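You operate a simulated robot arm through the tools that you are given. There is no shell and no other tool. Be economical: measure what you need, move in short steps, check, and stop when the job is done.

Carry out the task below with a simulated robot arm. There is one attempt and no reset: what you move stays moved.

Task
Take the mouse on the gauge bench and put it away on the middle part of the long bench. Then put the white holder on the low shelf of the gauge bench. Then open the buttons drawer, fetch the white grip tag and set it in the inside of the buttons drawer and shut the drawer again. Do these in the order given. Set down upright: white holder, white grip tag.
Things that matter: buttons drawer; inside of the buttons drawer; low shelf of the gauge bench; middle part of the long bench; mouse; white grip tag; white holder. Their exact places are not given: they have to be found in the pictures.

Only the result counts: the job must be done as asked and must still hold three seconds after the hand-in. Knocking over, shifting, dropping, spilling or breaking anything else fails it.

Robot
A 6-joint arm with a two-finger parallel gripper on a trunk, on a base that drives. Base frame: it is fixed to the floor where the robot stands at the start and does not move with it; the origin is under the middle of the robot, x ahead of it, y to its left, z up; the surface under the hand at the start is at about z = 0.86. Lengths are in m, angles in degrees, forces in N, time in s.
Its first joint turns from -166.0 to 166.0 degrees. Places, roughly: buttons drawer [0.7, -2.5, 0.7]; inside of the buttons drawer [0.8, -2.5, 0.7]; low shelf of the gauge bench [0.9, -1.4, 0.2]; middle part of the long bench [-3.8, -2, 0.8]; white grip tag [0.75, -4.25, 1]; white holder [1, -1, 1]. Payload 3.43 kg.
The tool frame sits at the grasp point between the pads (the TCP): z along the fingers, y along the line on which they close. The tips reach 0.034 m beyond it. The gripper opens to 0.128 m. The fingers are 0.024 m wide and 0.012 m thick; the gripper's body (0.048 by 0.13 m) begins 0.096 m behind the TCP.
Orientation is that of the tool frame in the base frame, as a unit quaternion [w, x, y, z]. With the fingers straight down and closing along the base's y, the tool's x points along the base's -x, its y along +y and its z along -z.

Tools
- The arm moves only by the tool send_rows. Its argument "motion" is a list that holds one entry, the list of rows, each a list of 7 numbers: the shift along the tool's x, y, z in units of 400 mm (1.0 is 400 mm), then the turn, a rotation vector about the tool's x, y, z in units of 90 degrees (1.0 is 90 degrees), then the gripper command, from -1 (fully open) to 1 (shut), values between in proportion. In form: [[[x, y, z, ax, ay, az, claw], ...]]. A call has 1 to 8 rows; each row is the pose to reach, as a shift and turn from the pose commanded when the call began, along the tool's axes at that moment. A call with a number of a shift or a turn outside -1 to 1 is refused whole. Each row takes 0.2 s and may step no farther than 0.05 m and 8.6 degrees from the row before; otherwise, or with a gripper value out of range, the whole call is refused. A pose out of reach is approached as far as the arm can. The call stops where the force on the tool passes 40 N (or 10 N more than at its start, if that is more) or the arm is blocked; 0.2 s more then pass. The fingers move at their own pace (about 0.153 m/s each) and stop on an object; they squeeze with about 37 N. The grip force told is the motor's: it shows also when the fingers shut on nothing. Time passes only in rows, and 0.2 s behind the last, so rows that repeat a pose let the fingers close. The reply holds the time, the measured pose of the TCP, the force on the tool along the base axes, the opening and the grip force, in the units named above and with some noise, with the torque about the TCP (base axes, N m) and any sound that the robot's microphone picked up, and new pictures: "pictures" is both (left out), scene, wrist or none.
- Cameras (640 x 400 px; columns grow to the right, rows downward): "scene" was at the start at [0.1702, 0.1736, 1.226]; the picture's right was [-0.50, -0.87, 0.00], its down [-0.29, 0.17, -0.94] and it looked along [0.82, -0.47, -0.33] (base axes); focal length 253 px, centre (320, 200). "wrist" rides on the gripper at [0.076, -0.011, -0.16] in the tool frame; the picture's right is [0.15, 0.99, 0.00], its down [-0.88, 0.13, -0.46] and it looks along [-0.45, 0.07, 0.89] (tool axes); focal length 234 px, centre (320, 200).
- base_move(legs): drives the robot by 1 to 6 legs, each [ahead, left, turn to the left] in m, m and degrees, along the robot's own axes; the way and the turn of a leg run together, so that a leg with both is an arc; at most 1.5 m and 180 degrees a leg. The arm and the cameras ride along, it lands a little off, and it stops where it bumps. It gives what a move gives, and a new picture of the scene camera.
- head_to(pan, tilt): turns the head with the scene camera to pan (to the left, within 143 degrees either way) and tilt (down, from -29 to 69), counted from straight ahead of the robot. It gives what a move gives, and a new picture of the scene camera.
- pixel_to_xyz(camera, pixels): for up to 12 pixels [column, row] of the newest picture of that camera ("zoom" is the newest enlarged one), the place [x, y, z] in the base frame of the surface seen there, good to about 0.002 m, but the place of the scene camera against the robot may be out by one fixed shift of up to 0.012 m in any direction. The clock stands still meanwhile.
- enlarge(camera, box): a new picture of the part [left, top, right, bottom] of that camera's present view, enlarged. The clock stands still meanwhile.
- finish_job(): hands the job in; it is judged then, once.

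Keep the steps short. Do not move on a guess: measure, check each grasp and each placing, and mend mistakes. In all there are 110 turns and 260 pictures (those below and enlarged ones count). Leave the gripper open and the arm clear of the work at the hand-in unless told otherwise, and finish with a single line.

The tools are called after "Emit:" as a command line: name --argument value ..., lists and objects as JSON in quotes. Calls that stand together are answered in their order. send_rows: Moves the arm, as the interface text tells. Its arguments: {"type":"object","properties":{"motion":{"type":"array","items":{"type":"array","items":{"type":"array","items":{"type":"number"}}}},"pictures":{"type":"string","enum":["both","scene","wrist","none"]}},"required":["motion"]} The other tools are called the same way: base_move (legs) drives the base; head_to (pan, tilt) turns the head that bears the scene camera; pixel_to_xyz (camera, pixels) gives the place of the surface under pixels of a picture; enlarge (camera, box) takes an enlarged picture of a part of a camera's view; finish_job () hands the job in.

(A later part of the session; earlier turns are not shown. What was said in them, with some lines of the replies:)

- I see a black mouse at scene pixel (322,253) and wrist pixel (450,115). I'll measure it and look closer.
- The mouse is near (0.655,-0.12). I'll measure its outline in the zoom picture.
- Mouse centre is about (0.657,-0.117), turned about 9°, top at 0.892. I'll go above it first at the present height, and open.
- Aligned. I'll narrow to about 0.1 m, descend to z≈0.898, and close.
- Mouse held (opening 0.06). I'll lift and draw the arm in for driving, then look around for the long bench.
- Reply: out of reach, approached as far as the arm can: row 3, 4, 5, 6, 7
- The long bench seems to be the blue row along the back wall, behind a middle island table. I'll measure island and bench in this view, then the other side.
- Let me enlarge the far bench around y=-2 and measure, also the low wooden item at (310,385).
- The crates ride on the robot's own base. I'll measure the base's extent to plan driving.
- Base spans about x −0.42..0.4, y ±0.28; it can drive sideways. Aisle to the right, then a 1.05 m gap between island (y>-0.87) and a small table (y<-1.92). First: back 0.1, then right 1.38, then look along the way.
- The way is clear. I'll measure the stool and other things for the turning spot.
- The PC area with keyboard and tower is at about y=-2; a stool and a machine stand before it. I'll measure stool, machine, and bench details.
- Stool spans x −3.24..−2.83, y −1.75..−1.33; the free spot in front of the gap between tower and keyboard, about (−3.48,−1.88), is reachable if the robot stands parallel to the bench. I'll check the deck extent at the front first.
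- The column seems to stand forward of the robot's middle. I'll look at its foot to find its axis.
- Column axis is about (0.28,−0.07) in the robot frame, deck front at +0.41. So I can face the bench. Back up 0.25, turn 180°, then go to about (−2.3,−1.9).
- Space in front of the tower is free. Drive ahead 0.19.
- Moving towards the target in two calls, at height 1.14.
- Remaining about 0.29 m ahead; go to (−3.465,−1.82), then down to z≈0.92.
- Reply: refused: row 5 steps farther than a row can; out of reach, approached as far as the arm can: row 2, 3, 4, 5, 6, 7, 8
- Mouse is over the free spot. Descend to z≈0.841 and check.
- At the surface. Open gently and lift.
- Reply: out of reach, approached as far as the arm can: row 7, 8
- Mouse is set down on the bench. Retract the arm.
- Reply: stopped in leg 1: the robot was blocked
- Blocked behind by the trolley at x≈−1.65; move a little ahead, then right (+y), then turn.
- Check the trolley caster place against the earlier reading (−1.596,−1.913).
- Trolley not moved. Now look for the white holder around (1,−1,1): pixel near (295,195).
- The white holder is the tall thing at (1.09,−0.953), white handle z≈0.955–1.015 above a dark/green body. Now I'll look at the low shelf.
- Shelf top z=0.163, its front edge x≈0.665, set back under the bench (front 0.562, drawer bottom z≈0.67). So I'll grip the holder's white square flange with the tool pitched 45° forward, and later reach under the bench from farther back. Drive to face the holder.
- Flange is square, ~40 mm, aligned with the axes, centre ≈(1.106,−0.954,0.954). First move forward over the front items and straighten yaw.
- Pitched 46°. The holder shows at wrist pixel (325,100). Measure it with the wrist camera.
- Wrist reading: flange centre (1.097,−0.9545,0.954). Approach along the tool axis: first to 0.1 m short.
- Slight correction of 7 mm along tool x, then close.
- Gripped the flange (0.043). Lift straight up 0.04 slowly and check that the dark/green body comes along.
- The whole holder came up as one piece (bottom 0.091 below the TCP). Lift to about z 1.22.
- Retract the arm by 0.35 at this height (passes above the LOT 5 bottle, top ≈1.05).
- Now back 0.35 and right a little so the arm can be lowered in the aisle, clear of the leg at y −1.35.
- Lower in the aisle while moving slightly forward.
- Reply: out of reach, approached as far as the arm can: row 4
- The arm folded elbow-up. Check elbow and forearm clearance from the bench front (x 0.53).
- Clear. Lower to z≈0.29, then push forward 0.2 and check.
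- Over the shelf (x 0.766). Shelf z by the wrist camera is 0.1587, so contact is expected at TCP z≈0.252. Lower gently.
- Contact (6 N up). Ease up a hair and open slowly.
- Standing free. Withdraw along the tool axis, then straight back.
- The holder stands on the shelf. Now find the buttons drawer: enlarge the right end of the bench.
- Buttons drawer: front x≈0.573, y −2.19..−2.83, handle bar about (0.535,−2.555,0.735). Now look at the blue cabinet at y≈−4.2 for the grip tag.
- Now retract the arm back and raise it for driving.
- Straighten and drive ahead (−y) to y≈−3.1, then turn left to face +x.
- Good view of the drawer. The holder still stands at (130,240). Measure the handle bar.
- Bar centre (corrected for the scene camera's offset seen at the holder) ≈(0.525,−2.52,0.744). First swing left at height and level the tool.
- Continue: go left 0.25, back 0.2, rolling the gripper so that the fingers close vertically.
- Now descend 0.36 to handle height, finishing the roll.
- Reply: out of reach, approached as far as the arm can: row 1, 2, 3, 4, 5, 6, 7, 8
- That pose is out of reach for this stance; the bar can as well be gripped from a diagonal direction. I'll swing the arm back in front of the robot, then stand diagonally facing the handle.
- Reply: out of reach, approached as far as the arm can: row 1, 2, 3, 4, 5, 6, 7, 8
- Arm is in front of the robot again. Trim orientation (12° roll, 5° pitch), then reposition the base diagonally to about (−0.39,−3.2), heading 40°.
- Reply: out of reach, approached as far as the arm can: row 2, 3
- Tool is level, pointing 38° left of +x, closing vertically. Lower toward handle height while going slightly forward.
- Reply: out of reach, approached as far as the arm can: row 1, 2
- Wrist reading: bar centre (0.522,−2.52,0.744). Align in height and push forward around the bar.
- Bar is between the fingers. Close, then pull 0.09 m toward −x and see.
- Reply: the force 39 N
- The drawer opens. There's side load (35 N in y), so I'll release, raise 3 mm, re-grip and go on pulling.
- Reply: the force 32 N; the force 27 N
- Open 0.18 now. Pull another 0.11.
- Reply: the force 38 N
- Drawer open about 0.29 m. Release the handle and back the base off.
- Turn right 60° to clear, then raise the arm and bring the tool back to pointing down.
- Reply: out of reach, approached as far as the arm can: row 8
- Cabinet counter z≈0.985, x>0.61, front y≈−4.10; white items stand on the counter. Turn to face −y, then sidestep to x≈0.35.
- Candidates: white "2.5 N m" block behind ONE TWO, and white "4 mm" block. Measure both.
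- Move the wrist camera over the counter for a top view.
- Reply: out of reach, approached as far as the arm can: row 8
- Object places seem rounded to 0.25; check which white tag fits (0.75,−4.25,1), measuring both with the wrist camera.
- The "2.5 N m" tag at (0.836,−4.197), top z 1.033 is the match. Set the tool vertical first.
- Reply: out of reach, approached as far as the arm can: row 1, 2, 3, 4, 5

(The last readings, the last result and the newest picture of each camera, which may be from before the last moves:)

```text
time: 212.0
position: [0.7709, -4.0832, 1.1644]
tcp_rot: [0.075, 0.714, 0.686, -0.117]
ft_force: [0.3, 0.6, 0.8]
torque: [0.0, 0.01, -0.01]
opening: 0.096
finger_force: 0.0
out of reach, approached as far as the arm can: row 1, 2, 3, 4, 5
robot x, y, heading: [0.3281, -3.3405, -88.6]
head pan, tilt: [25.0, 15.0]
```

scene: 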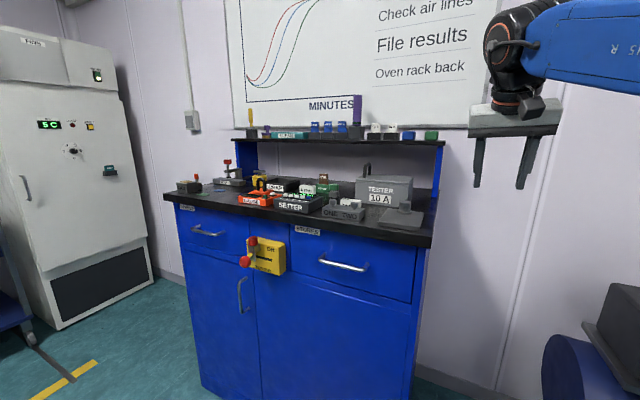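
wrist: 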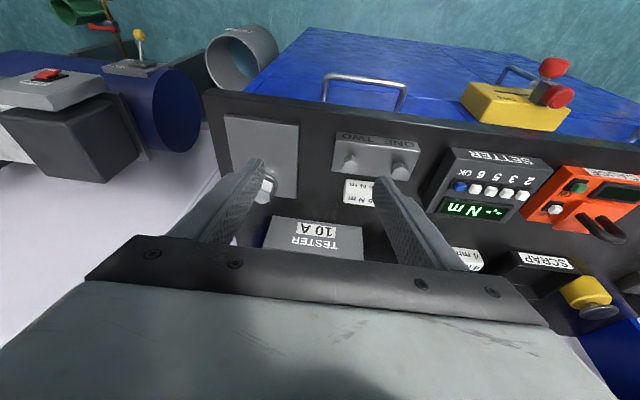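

Reach is short here at this height; move the base 0.18 left and 0.11 ahead.

Emit:
base_move --legs '[[0.11, 0, 0], [0, 0.18, 0]]'

Emit:
send_rows --motion '[[[0, 0, 0, 0, 0.01, 0, -0.5], [0, -0.05, 0, 0, 0.02, 0, -0.5]]]' --pictures "wrist"

```text
time: 214.3
position: [0.9598, -4.1856, 1.1639]
tcp_rot: [0.075, 0.712, 0.689, -0.117]
ft_force: [-0.6, -0.2, -0.2]
torque: [-0.01, 0.01, 0.03]
opening: 0.096
finger_force: 0.1
robot x, y, heading: [0.5179, -3.4415, -88.3]
head pan, tilt: [25.0, 15.0]
```

scene: 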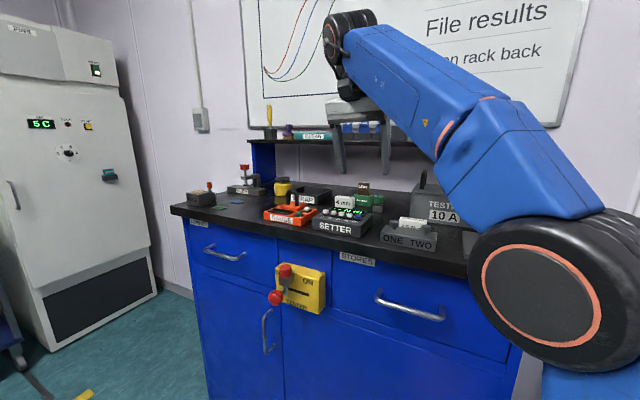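

```text
time: 214.9
position: [0.9414, -4.1827, 1.1664]
tcp_rot: [0.066, 0.713, 0.688, -0.119]
ft_force: [1.0, -0.2, 0.1]
torque: [0.02, 0.02, 0.0]
opening: 0.096
finger_force: 0.2
robot x, y, heading: [0.5166, -3.4405, -88.3]
head pan, tilt: [25.0, 15.0]
```

wrist: 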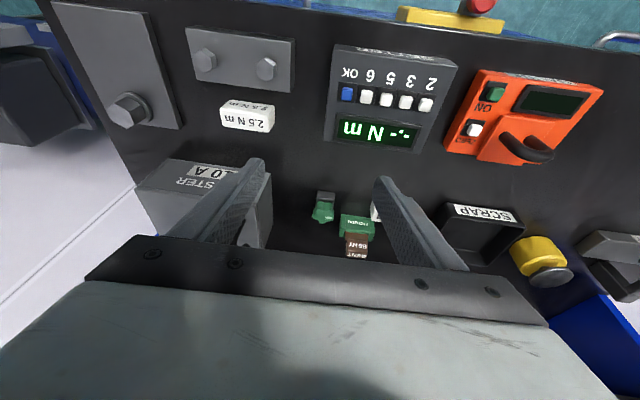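

Now correct the tilt and move above the tag.

Emit:
send_rows --motion '[[[0.002, -0.08, 0.03, -0.016, 0.055, -0.007, -0.4], [0.005, -0.16, 0.09, -0.032, 0.11, -0.015, -0.4], [0.009, -0.25, 0.15, -0.047, 0.165, -0.0225, -0.4], [0.009, -0.25, 0.2127, -0.047, 0.165, -0.0225, -0.4], [0.009, -0.25, 0.2127, -0.047, 0.165, -0.0225, -0.4]]]' --pictures "wrist"

```text
time: 216.1
position: [0.8436, -4.2088, 1.1277]
tcp_rot: [-0.025, 0.7, 0.702, -0.126]
ft_force: [0.4, -0.5, -0.5]
torque: [0.0, 0.0, 0.02]
opening: 0.09
finger_force: 0.1
out of reach, approached as far as the arm can: row 1, 2, 3, 4, 5
robot x, y, heading: [0.5138, -3.4401, -88.3]
head pan, tilt: [25.0, 15.0]
```

wrist: 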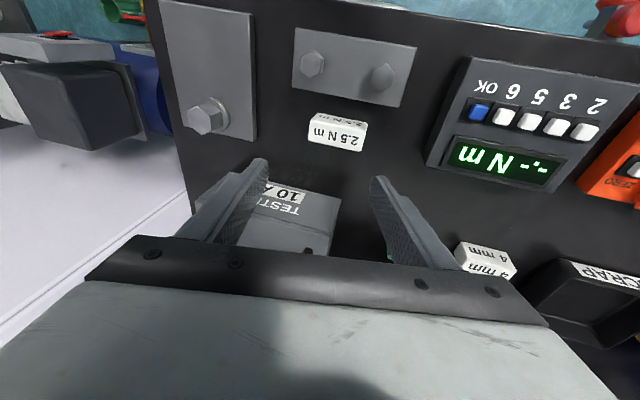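

The tag lies too far to the robot's left for a vertical tool. Lift slightly and turn the base left 22° so that the tag is straight ahead.

Emit:
send_rows --motion '[[[0, 0, -0.05, 0, 0, 0, -0.4], [0.1, 0, -0.05, 0, 0, 0, -0.4], [0.2, 0, -0.05, 0, 0, 0, -0.4]]]' --pictures "none"

Emit:
base_move --legs '[[0.04, 0, 0], [0, 0, 22]]'

```text
time: 216.9
position: [0.8419, -4.1256, 1.1289]
tcp_rot: [-0.025, 0.7, 0.702, -0.13]
ft_force: [0.3, -0.1, -0.8]
torque: [0.12, 0.07, -0.01]
opening: 0.0898
finger_force: 0.1
out of reach, approached as far as the arm can: row 1
robot x, y, heading: [0.5156, -3.4398, -88.1]
head pan, tilt: [25.0, 15.0]
```

```text
time: 218.9
position: [1.0749, -3.9955, 1.1294]
tcp_rot: [0.0, 0.553, 0.822, -0.132]
ft_force: [0.2, -0.1, -0.8]
torque: [0.0, 0.01, -0.02]
opening: 0.0895
finger_force: 0.0
robot x, y, heading: [0.5157, -3.4801, -66.4]
head pan, tilt: [25.0, 15.0]
```

scene: 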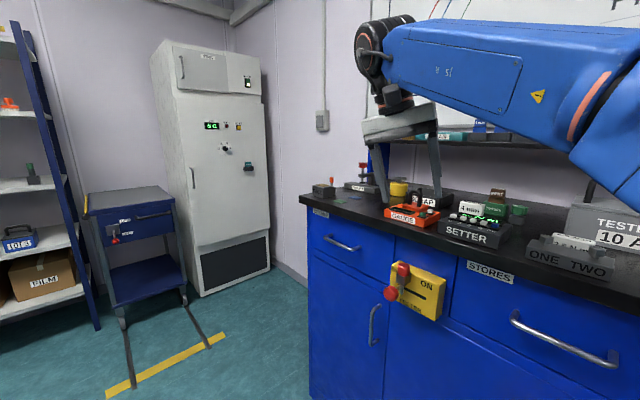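

Now move over the tag while straightening the tool.

Emit:
send_rows --motion '[[[-0.032, -0.103, 0.028, -0.017, 0.017, 0.035, -0.4], [-0.064, -0.206, 0.056, -0.034, 0.034, 0.07, -0.4], [-0.096, -0.31, 0.084, -0.051, 0.051, 0.104, -0.4], [-0.129, -0.413, 0.113, -0.068, 0.068, 0.139, -0.4], [-0.161, -0.516, 0.141, -0.085, 0.085, 0.174, -0.4], [-0.193, -0.619, 0.169, -0.102, 0.102, 0.208, -0.4], [-0.225, -0.7225, 0.197, -0.119, 0.119, 0.243, -0.4], [-0.225, -0.7225, 0.197, -0.119, 0.119, 0.243, -0.4]]]' --pictures "wrist"

```text
time: 220.7
position: [0.8358, -4.1986, 1.1564]
tcp_rot: [-0.027, 0.701, 0.702, -0.125]
ft_force: [0.4, 0.5, 0.0]
torque: [0.02, 0.02, 0.02]
opening: 0.0894
finger_force: 0.1
out of reach, approached as far as the arm can: row 1, 2, 3, 4, 5, 6, 7, 8
robot x, y, heading: [0.5128, -3.4843, -66.5]
head pan, tilt: [25.0, 15.0]
```

wrist: 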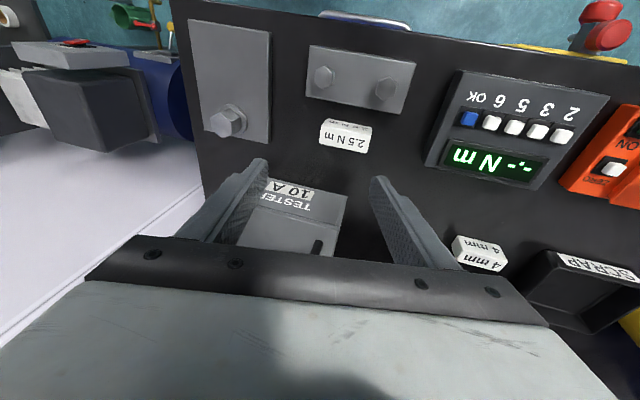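

The arm can't hold the tool fully vertical here at this height, but a 25° forward pitch suits both the grasp and the drawer. Command that orientation (no sideways tilt).

Emit:
send_rows --motion '[[[0, 0, 0, -0.033, -0.045, 0.008, -0.4], [0, 0, 0, -0.065, -0.09, 0.015, -0.4], [0, 0, 0, -0.098, -0.135, 0.023, -0.4], [0, 0, 0, -0.13, -0.18, 0.03, -0.4], [0, 0, 0, -0.13, -0.18, 0.03, -0.4]]]' --pictures "none"

```text
time: 221.9
position: [0.837, -4.197, 1.1594]
tcp_rot: [0.145, 0.692, 0.69, -0.156]
ft_force: [0.1, 0.0, -0.3]
torque: [0.02, -0.03, 0.01]
opening: 0.0896
finger_force: 0.0
robot x, y, heading: [0.5147, -3.4861, -66.5]
head pan, tilt: [25.0, 15.0]
```

Emit:
enlarge --camera "wrist" --box '[240, 50, 440, 175]'

```text
3.20 times, centred on (340, 112) of wrist
```

zoom: 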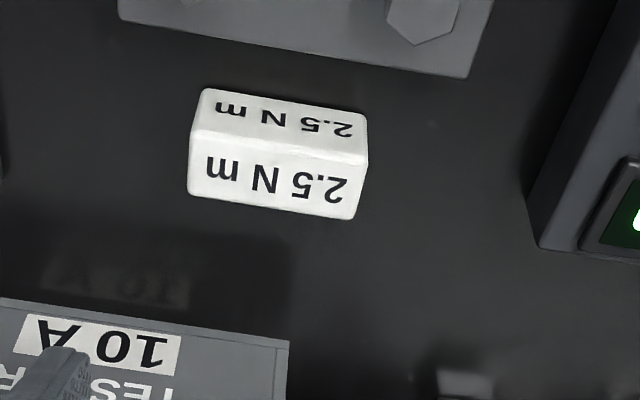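

Emit:
pixel_to_xyz --camera "zoom" --pixels '[[205, 92], [362, 115], [195, 130], [365, 155], [192, 190], [350, 215], [280, 145], [280, 205], [280, 105], [450, 150], [290, 55]]'

```text
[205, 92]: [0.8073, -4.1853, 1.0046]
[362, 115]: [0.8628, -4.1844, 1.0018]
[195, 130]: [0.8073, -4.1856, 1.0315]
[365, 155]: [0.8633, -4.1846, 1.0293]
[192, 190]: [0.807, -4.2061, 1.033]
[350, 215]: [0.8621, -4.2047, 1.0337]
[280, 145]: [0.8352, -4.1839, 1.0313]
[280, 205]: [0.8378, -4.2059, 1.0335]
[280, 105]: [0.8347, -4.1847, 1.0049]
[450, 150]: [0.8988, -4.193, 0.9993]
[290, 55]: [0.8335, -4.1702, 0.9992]
```

Tag: x 0.807–0.864, y −4.184..−4.207, z 1.000–1.033 (counter 0.9995). Shift back and approach along the tool axis with TCP ending at (0.8355,−4.184,1.041).

Emit:
send_rows --motion '[[[0.08, 0, 0, 0, 0, 0, -0.4], [0.1525, 0, 0, 0, 0, 0, -0.4], [0.1525, 0, 0.09, 0, 0, 0, -0.4], [0.1525, 0, 0.17, 0, 0, 0, -0.4], [0.1525, 0, 0.22, 0, 0, 0, -0.4], [0.1525, 0, 0.25, 0, 0, 0, -0.4]]]' --pictures "wrist"

```text
time: 223.3
position: [0.8355, -4.1827, 1.0415]
tcp_rot: [0.146, 0.692, 0.691, -0.152]
ft_force: [-0.5, -0.9, 0.1]
torque: [0.0, 0.02, 0.04]
opening: 0.0898
finger_force: 0.2
robot x, y, heading: [0.5109, -3.4855, -66.5]
head pan, tilt: [25.0, 15.0]
```

wrist: 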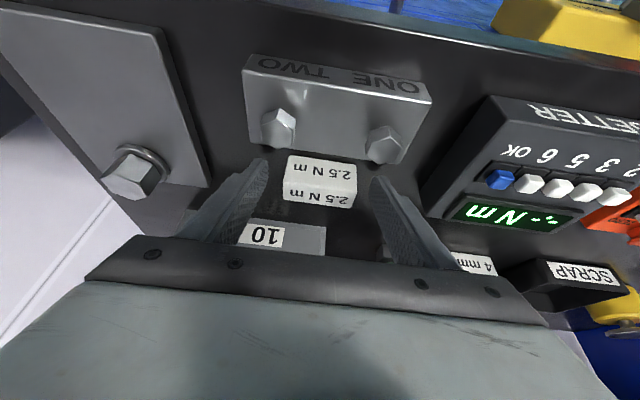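

The tag is between the fingers. Close and lift 0.03.

Emit:
send_rows --motion '[[[0, 0, 0, 0, 0, 0, 0], [0, 0, 0, 0, 0, 0, 0.5], [0, 0, 0, 0, 0, 0, 1], [0, 0, 0, 0, 0, 0, 1], [-0.02, 0, -0.04, 0, 0, 0, 1], [-0.03, 0, -0.07, 0, 0, 0, 1]]]'

```text
time: 224.7
position: [0.8361, -4.1823, 1.0733]
tcp_rot: [0.146, 0.691, 0.691, -0.152]
ft_force: [0.3, 0.1, -0.3]
torque: [-0.02, -0.01, 0.01]
opening: 0.0588
finger_force: 37.0
robot x, y, heading: [0.515, -3.4802, -66.3]
head pan, tilt: [25.0, 15.0]
```

scene: 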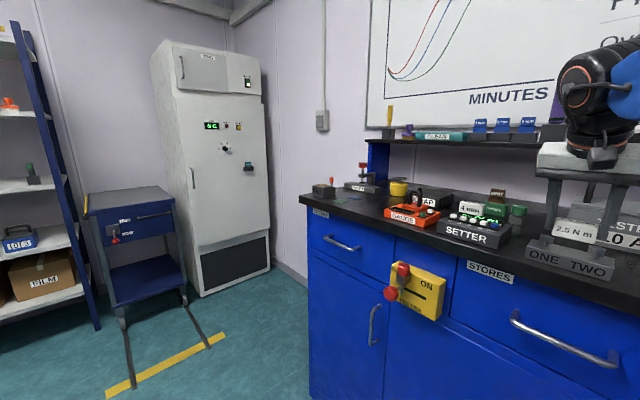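
wrist: 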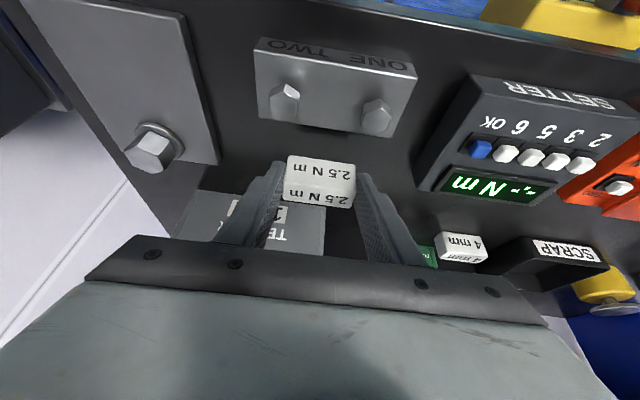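

Tag held (0.0588). Raise and draw it back, then swing the base away from the cabinet.

Emit:
send_rows --motion '[[[-0.05, 0, -0.1, 0, 0, 0, 1], [-0.07, 0, -0.15, 0, 0, 0, 1], [0.03, 0, -0.195, 0, 0, 0, 1], [0.13, 0, -0.24, 0, 0, 0, 1], [0.23, 0, -0.286, 0, 0, 0, 1], [0.33, 0, -0.33, 0, 0, 0, 1]]]' --pictures "none"

Emit:
base_move --legs '[[0, 0, -23], [0, -0.9, 0], [0, 0, 130]]'

Emit:
head_to --pan 0 --tilt 30

```text
time: 226.1
position: [0.8365, -4.0083, 1.1397]
tcp_rot: [0.146, 0.692, 0.691, -0.152]
ft_force: [0.6, -0.7, 0.0]
torque: [0.06, 0.04, 0.02]
opening: 0.0587
finger_force: 36.9
robot x, y, heading: [0.516, -3.4839, -66.6]
head pan, tilt: [25.0, 15.0]
```

```text
time: 237.4
position: [0.0154, -3.0247, 1.1402]
tcp_rot: [0.208, -0.164, 0.964, 0.032]
ft_force: [-0.4, 0.2, -0.4]
torque: [-0.02, -0.01, -0.01]
opening: 0.0585
finger_force: 36.9
robot x, y, heading: [-0.374, -3.5028, 42.8]
head pan, tilt: [25.0, 15.0]
```

scene: 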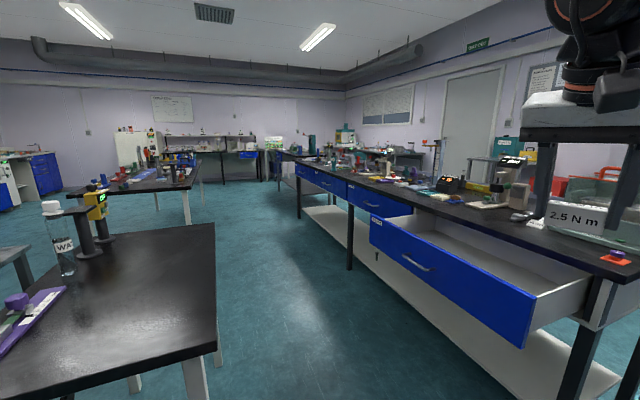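

```text
time: 238.3
position: [0.0152, -3.0251, 1.1392]
tcp_rot: [0.208, -0.164, 0.964, 0.031]
ft_force: [0.1, 0.5, 0.0]
torque: [0.0, -0.01, -0.01]
opening: 0.0586
finger_force: 36.8
robot x, y, heading: [-0.3745, -3.5025, 42.6]
head pan, tilt: [0.0, 30.0]
```

scene: 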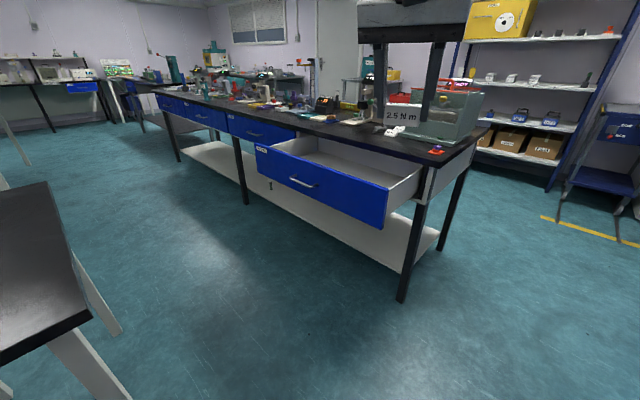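

Drawer is open and looks empty inside. Measure its floor, walls and front panel.

Emit:
pixel_to_xyz --camera "scene" --pixels '[[320, 155], [350, 165], [380, 175], [340, 150], [300, 150], [330, 172], [320, 178], [385, 192], [410, 170], [262, 148], [306, 184], [390, 160]]'

Emit:
enlarge --camera "scene" --box '[240, 110, 450, 240]'

```text
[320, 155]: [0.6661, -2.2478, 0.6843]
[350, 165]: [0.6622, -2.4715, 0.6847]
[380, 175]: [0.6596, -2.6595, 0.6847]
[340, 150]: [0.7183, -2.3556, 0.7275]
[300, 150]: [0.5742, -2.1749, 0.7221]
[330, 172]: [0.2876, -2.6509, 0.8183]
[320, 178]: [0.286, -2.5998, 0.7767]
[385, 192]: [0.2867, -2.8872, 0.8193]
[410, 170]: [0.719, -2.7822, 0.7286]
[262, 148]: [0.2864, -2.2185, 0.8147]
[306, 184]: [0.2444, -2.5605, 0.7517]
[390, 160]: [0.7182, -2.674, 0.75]
```

```text
3.05 times, centred on (345, 175) of scene
```

zoom: 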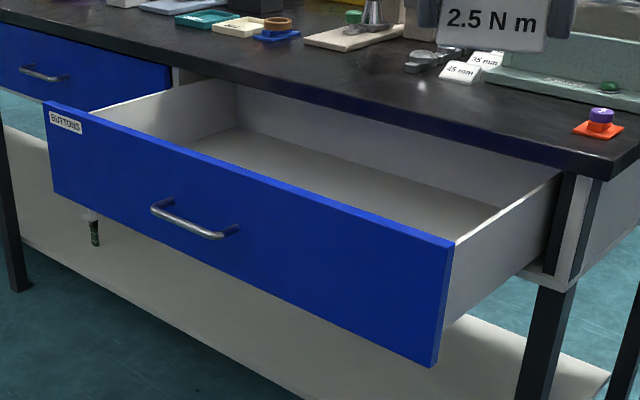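

Floor z≈0.68, panel top ≈0.82 at x 0.287, back wall ≈0.72. Target for the tag (0.47,−2.55). Move the base a bit closer.

Emit:
base_move --legs '[[0.26, 0.046, 0]]'

```text
time: 240.2
position: [0.1775, -2.8112, 1.1397]
tcp_rot: [0.207, -0.164, 0.964, 0.031]
ft_force: [0.6, 0.3, -0.4]
torque: [0.01, -0.01, -0.03]
opening: 0.0585
finger_force: 36.7
robot x, y, heading: [-0.2109, -3.2877, 42.7]
head pan, tilt: [0.0, 30.0]
```

scene: 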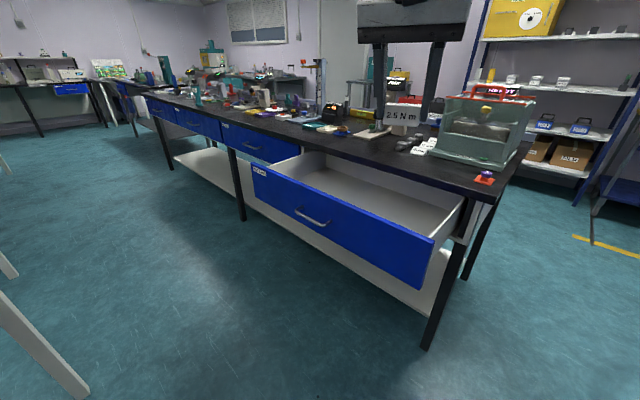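

Emit:
send_rows --motion '[[[-0.081, 0.045, 0.0815, 0, 0, 0, 1], [-0.162, 0.09, 0.163, 0, 0, 0, 1], [-0.243, 0.135, 0.2445, 0, 0, 0, 1], [-0.324, 0.18, 0.326, 0, 0, 0, 1], [-0.405, 0.225, 0.4075, 0, 0, 0, 1], [-0.486, 0.27, 0.489, 0, 0, 0, 1], [-0.567, 0.315, 0.5705, 0, 0, 0, 1], [-0.648, 0.36, 0.652, 0, 0, 0, 1]]]'

```text
time: 242.0
position: [0.4595, -2.565, 1.0079]
tcp_rot: [0.209, -0.164, 0.964, 0.032]
ft_force: [0.0, -0.8, 1.6]
torque: [0.09, 0.04, 0.03]
opening: 0.0584
finger_force: 36.7
robot x, y, heading: [-0.2113, -3.2865, 42.9]
head pan, tilt: [0.0, 30.0]
```

scene: 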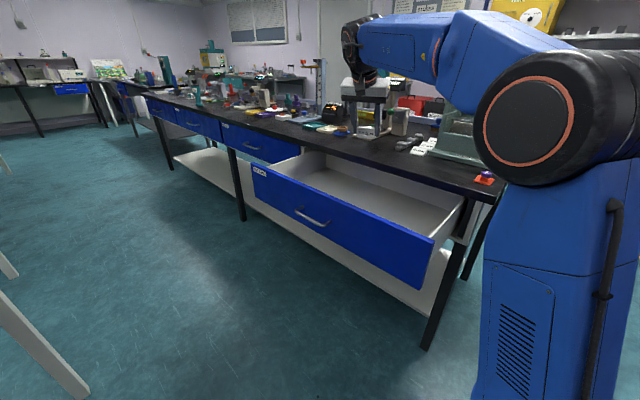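
wrist: 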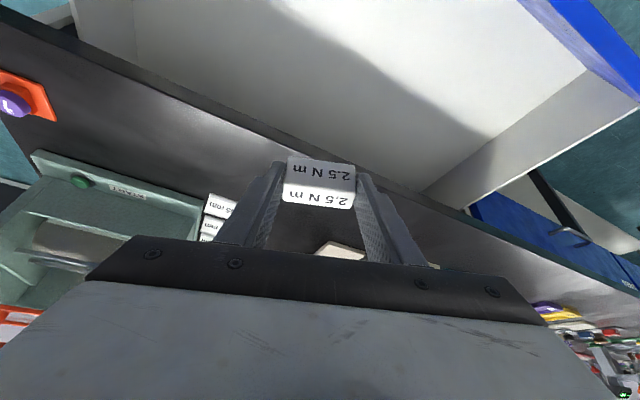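

Emit:
pixel_to_xyz --camera "wrist" --pixels '[[300, 80], [350, 120], [240, 60], [430, 100], [250, 125], [320, 150], [600, 60], [620, 90], [320, 165], [320, 190], [300, 140]]'

```text
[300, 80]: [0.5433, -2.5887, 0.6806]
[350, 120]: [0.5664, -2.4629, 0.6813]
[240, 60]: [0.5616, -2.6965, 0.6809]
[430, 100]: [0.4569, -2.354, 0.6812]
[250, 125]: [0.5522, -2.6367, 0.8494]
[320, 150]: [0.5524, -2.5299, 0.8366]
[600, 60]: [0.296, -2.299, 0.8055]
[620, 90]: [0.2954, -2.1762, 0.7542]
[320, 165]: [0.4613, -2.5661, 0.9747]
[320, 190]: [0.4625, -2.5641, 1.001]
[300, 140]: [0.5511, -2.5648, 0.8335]
```

Floor z=0.681. Lower to just above contact (TCP ≈0.726).

Emit:
send_rows --motion '[[[0.05, 0.001, 0.11, 0, 0, 0, 1], [0.1, 0.002, 0.22, 0, 0, 0, 1], [0.15, 0.003, 0.33, 0, 0, 0, 1], [0.2, 0.004, 0.44, 0, 0, 0, 1], [0.245, 0.005, 0.54, 0, 0, 0, 1], [0.275, 0.005, 0.61, 0, 0, 0, 1], [0.288, 0.005, 0.638, 0, 0, 0, 1]]]'

```text
time: 243.6
position: [0.4546, -2.5663, 0.7269]
tcp_rot: [0.208, -0.165, 0.964, 0.032]
ft_force: [0.3, -0.7, -0.3]
torque: [-0.03, 0.0, 0.02]
opening: 0.0587
finger_force: 37.0
robot x, y, heading: [-0.2149, -3.2928, 43.1]
head pan, tilt: [0.0, 30.0]
```

scene: 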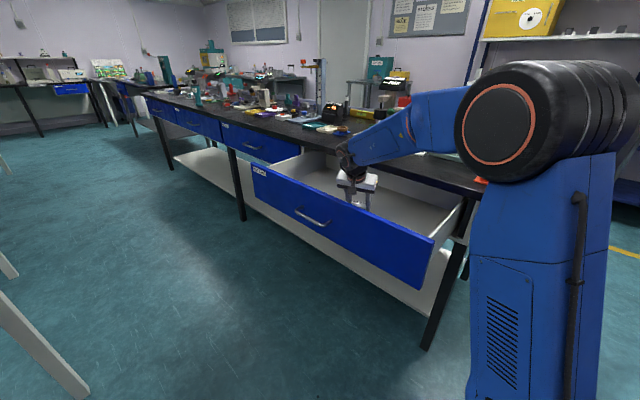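
wrist: 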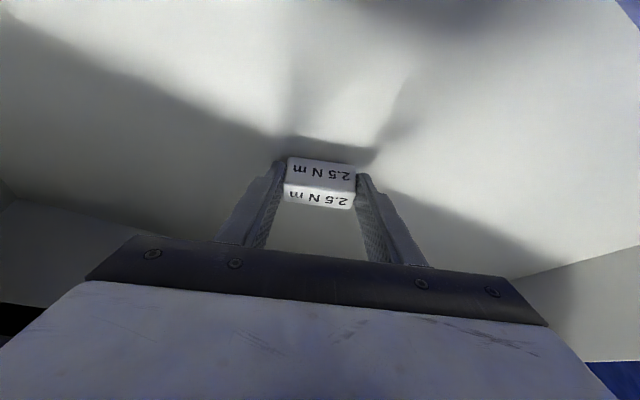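

Emit:
send_rows --motion '[[[0.002, 0, 0.0045, 0, 0, 0, 1], [0.0035, 0, 0.008, 0, 0, 0, 1], [0.0035, 0, 0.008, 0, 0, 0, 1]]]' --pictures "none"

```text
time: 244.4
position: [0.4564, -2.5646, 0.7248]
tcp_rot: [0.209, -0.165, 0.963, 0.032]
ft_force: [-0.5, -1.3, -0.2]
torque: [0.0, 0.03, 0.01]
opening: 0.0586
finger_force: 36.3
robot x, y, heading: [-0.2108, -3.2897, 42.7]
head pan, tilt: [0.0, 30.0]
```

Emit:
send_rows --motion '[[[0.001, 0, 0.0023, 0, 0, 0, 1], [0.002, 0, 0.0046, 0, 0, 0, 1], [0.003, 0, 0.0068, 0, 0, 0, 1], [0.003, 0, 0.0068, 0, 0, 0, 1]]]' --pictures "wrist"

```text
time: 245.4
position: [0.4547, -2.5643, 0.7234]
tcp_rot: [0.209, -0.164, 0.964, 0.032]
ft_force: [0.8, -0.2, 22.1]
torque: [0.45, -0.15, -0.04]
opening: 0.0585
finger_force: 37.0
robot x, y, heading: [-0.2107, -3.2855, 43.0]
head pan, tilt: [0.0, 30.0]
```

wrist: 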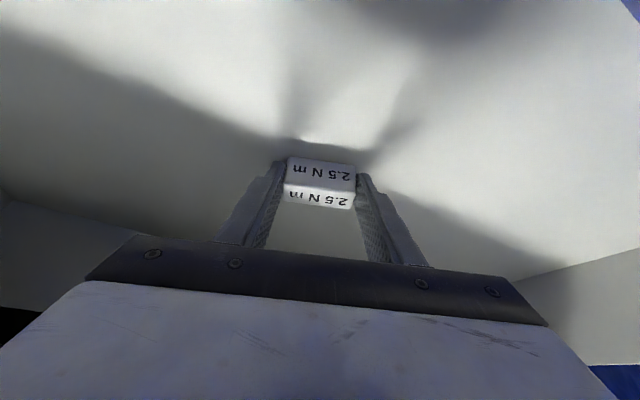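

Contact (22 N). Ease up 1 mm, open slowly, then withdraw along the tool axis.

Emit:
send_rows --motion '[[[-0.001, 0, -0.0025, 0, 0, 0, 1], [-0.001, 0, -0.0025, 0, 0, 0, 0.05], [-0.001, 0, -0.0025, 0, 0, 0, -0.1], [-0.001, 0, -0.0025, 0, 0, 0, -0.35], [-0.001, 0, -0.0025, 0, 0, 0, -0.35], [0, 0, -0.06, 0, 0, 0, -0.35], [0, 0, -0.16, 0, 0, 0, -0.35], [-0.03, 0, -0.26, 0, 0, 0, -0.35]]]'

```text
time: 247.2
position: [0.4251, -2.5696, 0.8183]
tcp_rot: [0.208, -0.164, 0.964, 0.03]
ft_force: [0.5, -0.4, 0.4]
torque: [0.0, 0.03, 0.01]
opening: 0.0867
finger_force: 0.0
robot x, y, heading: [-0.2106, -3.2901, 42.9]
head pan, tilt: [0.0, 30.0]
```

scene: 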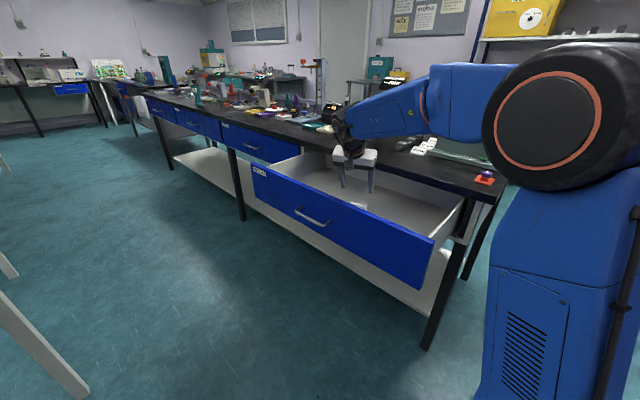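
wrist: 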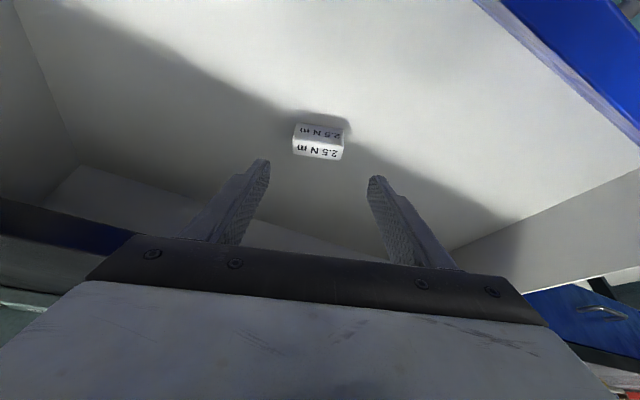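

The tag stands upright on the drawer floor. Lift clear, then shift the base to the stance used for the handle.

Emit:
send_rows --motion '[[[-0.042, 0, -0.092, 0, 0, 0, 0], [-0.083, 0, -0.183, 0, 0, 0, 0.5], [-0.125, 0, -0.275, 0, 0, 0, 1], [-0.166, 0, -0.366, 0, 0, 0, 1], [-0.208, 0, -0.457, 0, 0, 0, 1], [-0.247, 0, -0.547, 0, 0, 0, 1]]]' --pictures "none"

Emit:
base_move --legs '[[-0.08, 0.18, 0]]'

```text
time: 248.6
position: [0.4221, -2.5704, 1.06]
tcp_rot: [0.208, -0.164, 0.964, 0.03]
ft_force: [1.1, -0.1, -1.0]
torque: [0.0, -0.04, -0.03]
opening: 0.0
finger_force: 33.2
robot x, y, heading: [-0.2132, -3.2879, 42.9]
head pan, tilt: [0.0, 30.0]
```

```text
time: 250.2
position: [0.2439, -2.497, 1.0595]
tcp_rot: [0.207, -0.164, 0.964, 0.031]
ft_force: [-0.2, -0.1, -0.7]
torque: [-0.03, 0.0, 0.0]
opening: 0.0
finger_force: 33.3
robot x, y, heading: [-0.389, -3.2132, 42.9]
head pan, tilt: [0.0, 30.0]
```

scene: 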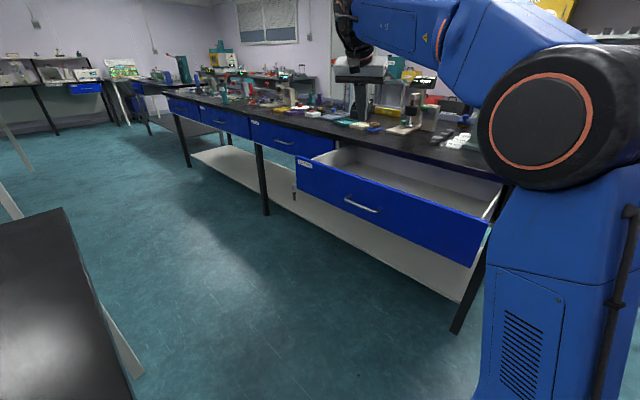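

Fingers are closed. Move back off the panel and pitch the tool up to ~55° from vertical for pushing.

Emit:
send_rows --motion '[[[0.072, 0.003, 0.002, 0, -0.086, 0, 1], [0.144, 0.006, 0.004, 0, -0.172, 0, 1], [0.216, 0.009, 0.006, 0, -0.258, 0, 1], [0.288, 0.012, 0.007, 0, -0.344, 0, 1], [0.288, 0.012, 0.007, 0, -0.344, 0, 1]]]' --pictures "wrist"

```text
time: 251.4
position: [0.1417, -2.5246, 1.0097]
tcp_rot: [0.458, -0.151, 0.873, 0.074]
ft_force: [-0.4, -0.2, 0.0]
torque: [0.01, 0.04, 0.04]
opening: 0.0
finger_force: 33.1
robot x, y, heading: [-0.3868, -3.2162, 43.0]
head pan, tilt: [0.0, 30.0]
```

wrist: 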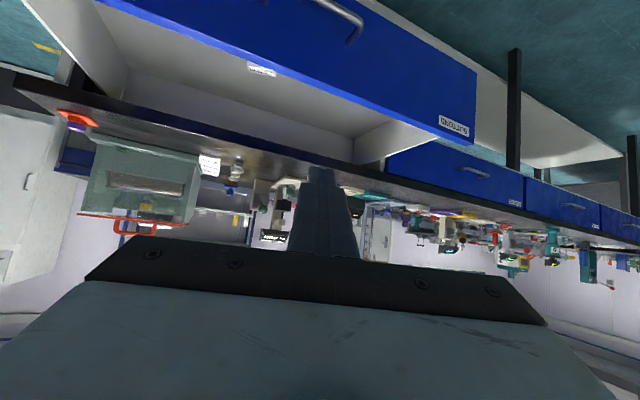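

Emit:
send_rows --motion '[[[0.0822, 0.001, 0.057, 0, 0, 0, 1], [0.1644, 0.002, 0.114, 0, 0, 0, 1], [0.2466, 0.003, 0.171, 0, 0, 0, 1], [0.3288, 0.004, 0.228, 0, 0, 0, 1], [0.411, 0.005, 0.285, 0, 0, 0, 1], [0.3575, -0.028, 0.3627, 0, 0, 0, 1], [0.304, -0.061, 0.4404, 0, 0, 0, 1]]]'

```text
time: 253.0
position: [0.2229, -2.5233, 0.8088]
tcp_rot: [0.457, -0.15, 0.873, 0.074]
ft_force: [1.2, 0.0, -0.1]
torque: [0.01, 0.03, 0.0]
opening: 0.0001
finger_force: 32.7
robot x, y, heading: [-0.3913, -3.2159, 43.0]
head pan, tilt: [0.0, 30.0]
```

scene: 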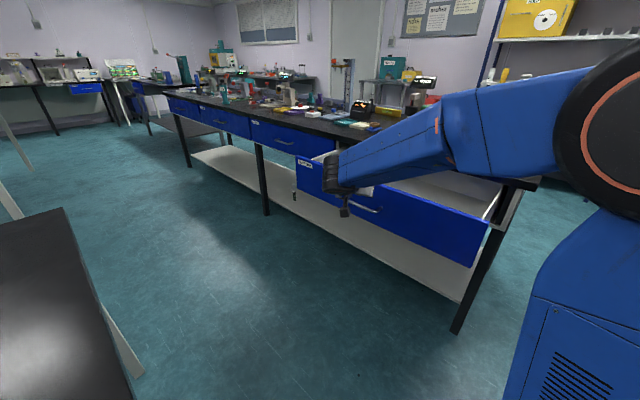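
wrist: 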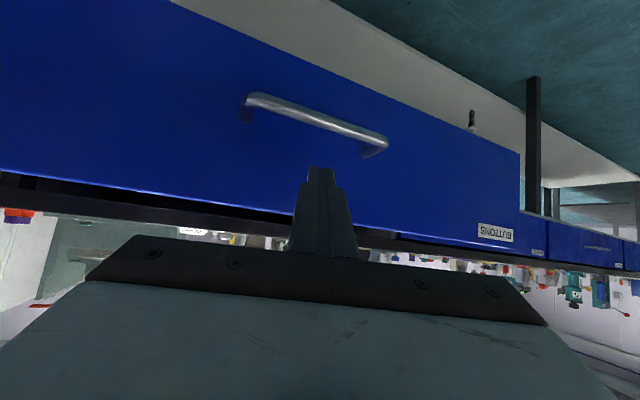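

The closed fingertips face the panel just above the bar. Push +x in steps.

Emit:
send_rows --motion '[[[-0.0535, -0.0331, 0.0777, 0, 0, 0, 1], [-0.107, -0.0662, 0.1554, 0, 0, 0, 1], [-0.1605, -0.0993, 0.2331, 0, 0, 0, 1], [-0.214, -0.1324, 0.3108, 0, 0, 0, 1]]]'

```text
time: 254.0
position: [0.3847, -2.5266, 0.8061]
tcp_rot: [0.459, -0.15, 0.873, 0.073]
ft_force: [0.3, 0.5, -0.6]
torque: [-0.02, 0.06, 0.01]
opening: 0.0
finger_force: 33.3
robot x, y, heading: [-0.3898, -3.2136, 43.0]
head pan, tilt: [0.0, 30.0]
```

scene: 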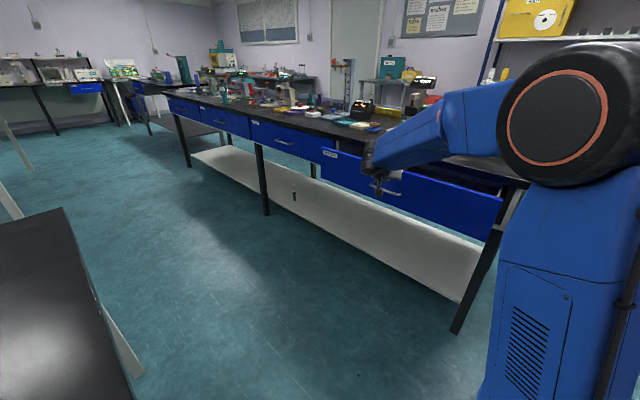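
wrist: 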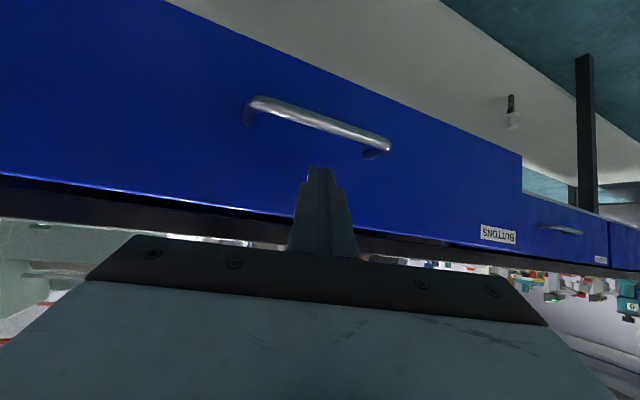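

Drawer moves in easily. Continue more gently.

Emit:
send_rows --motion '[[[-0.027, -0.0166, 0.039, 0, 0, 0, 1], [-0.054, -0.0332, 0.078, 0, 0, 0, 1], [-0.081, -0.05, 0.117, 0, 0, 0, 1], [-0.108, -0.0665, 0.156, 0, 0, 0, 1], [-0.135, -0.083, 0.195, 0, 0, 0, 1], [-0.162, -0.1, 0.234, 0, 0, 0, 1], [-0.184, -0.113, 0.266, 0, 0, 0, 1]]]'

```text
time: 255.6
position: [0.5236, -2.5259, 0.8109]
tcp_rot: [0.458, -0.151, 0.873, 0.075]
ft_force: [1.0, 0.7, 0.6]
torque: [0.01, 0.02, -0.03]
opening: 0.0
finger_force: 32.8
robot x, y, heading: [-0.3925, -3.2114, 42.9]
head pan, tilt: [0.0, 30.0]
5 turns are left
```

scene: 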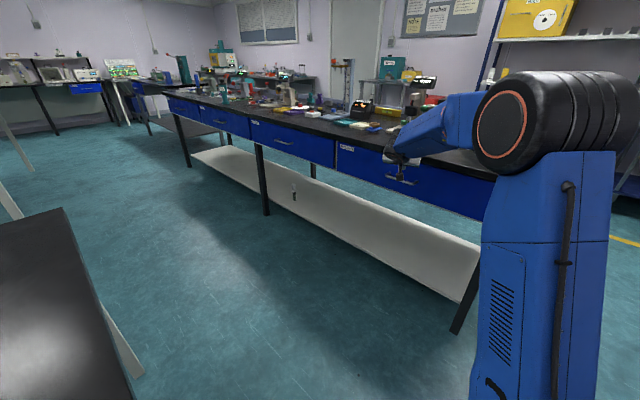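
wrist: 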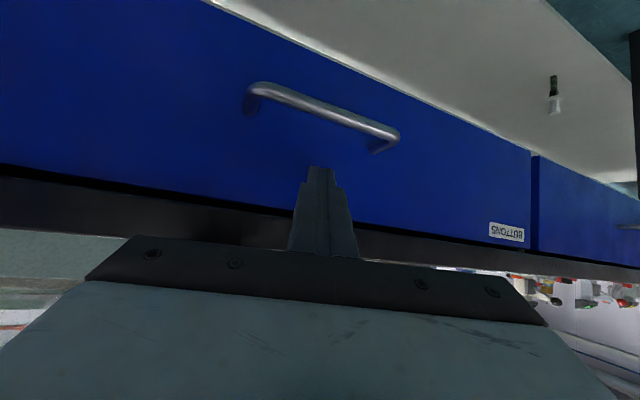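

Nearly shut. Push the last bit until it stops, and measure.

Emit:
send_rows --motion '[[[-0.0134, -0.0083, 0.0194, 0, 0, 0, 1], [-0.0268, -0.0166, 0.0388, 0, 0, 0, 1], [-0.0335, -0.0207, 0.0486, 0, 0, 0, 1], [-0.0402, -0.0248, 0.0583, 0, 0, 0, 1], [-0.0469, -0.029, 0.068, 0, 0, 0, 1], [-0.0469, -0.029, 0.068, 0, 0, 0, 1]]]' --pictures "wrist"

Emit:
pixel_to_xyz --camera "wrist" --pixels '[[200, 120], [420, 200], [460, 180], [590, 190], [620, 180], [510, 230]]'

```text
time: 256.1
position: [0.5295, -2.526, 0.8106]
tcp_rot: [0.457, -0.149, 0.874, 0.074]
ft_force: [-17.1, -8.7, 6.4]
torque: [-0.07, -0.01, -0.26]
opening: 0.0
finger_force: 33.2
robot x, y, heading: [-0.3921, -3.2138, 43.1]
head pan, tilt: [0.0, 30.0]
stopped in row 2: the force on the tool passed its limit at 62 N (the readings are from after the stop); the commanded pose is now the measured one
```

wrist: 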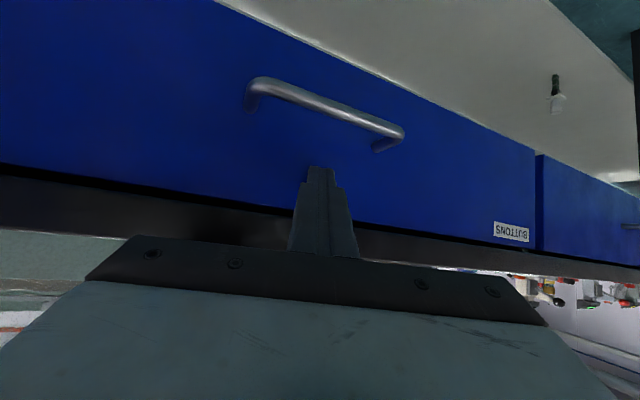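

```text
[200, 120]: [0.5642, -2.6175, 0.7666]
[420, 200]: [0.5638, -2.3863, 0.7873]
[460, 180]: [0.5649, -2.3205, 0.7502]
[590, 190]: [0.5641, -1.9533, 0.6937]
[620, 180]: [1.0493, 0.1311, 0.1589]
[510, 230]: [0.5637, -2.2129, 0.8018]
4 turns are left
```

The drawer front (x 0.564) is flush with its neighbour (0.564): shut. Back off along −x, open the gripper, and raise clear.

Emit:
send_rows --motion '[[[0.0535, 0.0331, -0.0777, 0, 0, 0, 1], [0.107, 0.0662, -0.1554, 0, 0, 0, 1], [0.1605, 0.0993, -0.2331, 0, 0, 0, 0.5], [0.214, 0.1324, -0.3108, 0, 0, 0, 0], [0.2675, 0.1655, -0.3885, 0, 0, 0, -0.6], [0.321, 0.1986, -0.4662, 0, 0, 0, -1], [0.321, 0.1986, -0.4662, 0, 0, 0, -1]]]' --pictures "scene"

Emit:
pixel_to_xyz --camera "scene" --pixels '[[370, 180], [460, 200], [300, 150], [293, 190], [402, 180]]'

```text
time: 257.7
position: [0.2895, -2.5255, 0.8109]
tcp_rot: [0.456, -0.15, 0.874, 0.074]
ft_force: [-0.2, -0.7, -0.1]
torque: [-0.01, 0.03, -0.01]
opening: 0.1282
finger_force: 0.0
robot x, y, heading: [-0.3924, -3.2137, 42.7]
head pan, tilt: [0.0, 30.0]
```

scene: 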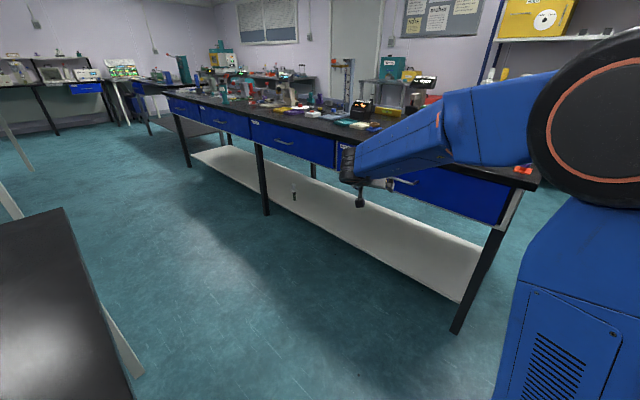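

```text
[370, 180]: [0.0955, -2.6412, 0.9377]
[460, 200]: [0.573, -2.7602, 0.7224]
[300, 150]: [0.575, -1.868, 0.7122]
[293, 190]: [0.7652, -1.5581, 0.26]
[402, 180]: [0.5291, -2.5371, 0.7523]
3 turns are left
```

The drawer is shut, the holder is standing on the shelf at (0.765,−1.558), and the arm is clear with the gripper open. Handing in.

Emit:
finish_job

```text
The job is handed in.
```

The job is handed in: the mouse is on the long bench beside the keyboard, the white holder stands upright on the low shelf, and the white grip tag is upright inside the shut buttons drawer. I took the "2.5 N m" block for the grip tag because only its place matched, and the base bumped the trolley once on the way, with no shift I could detect.
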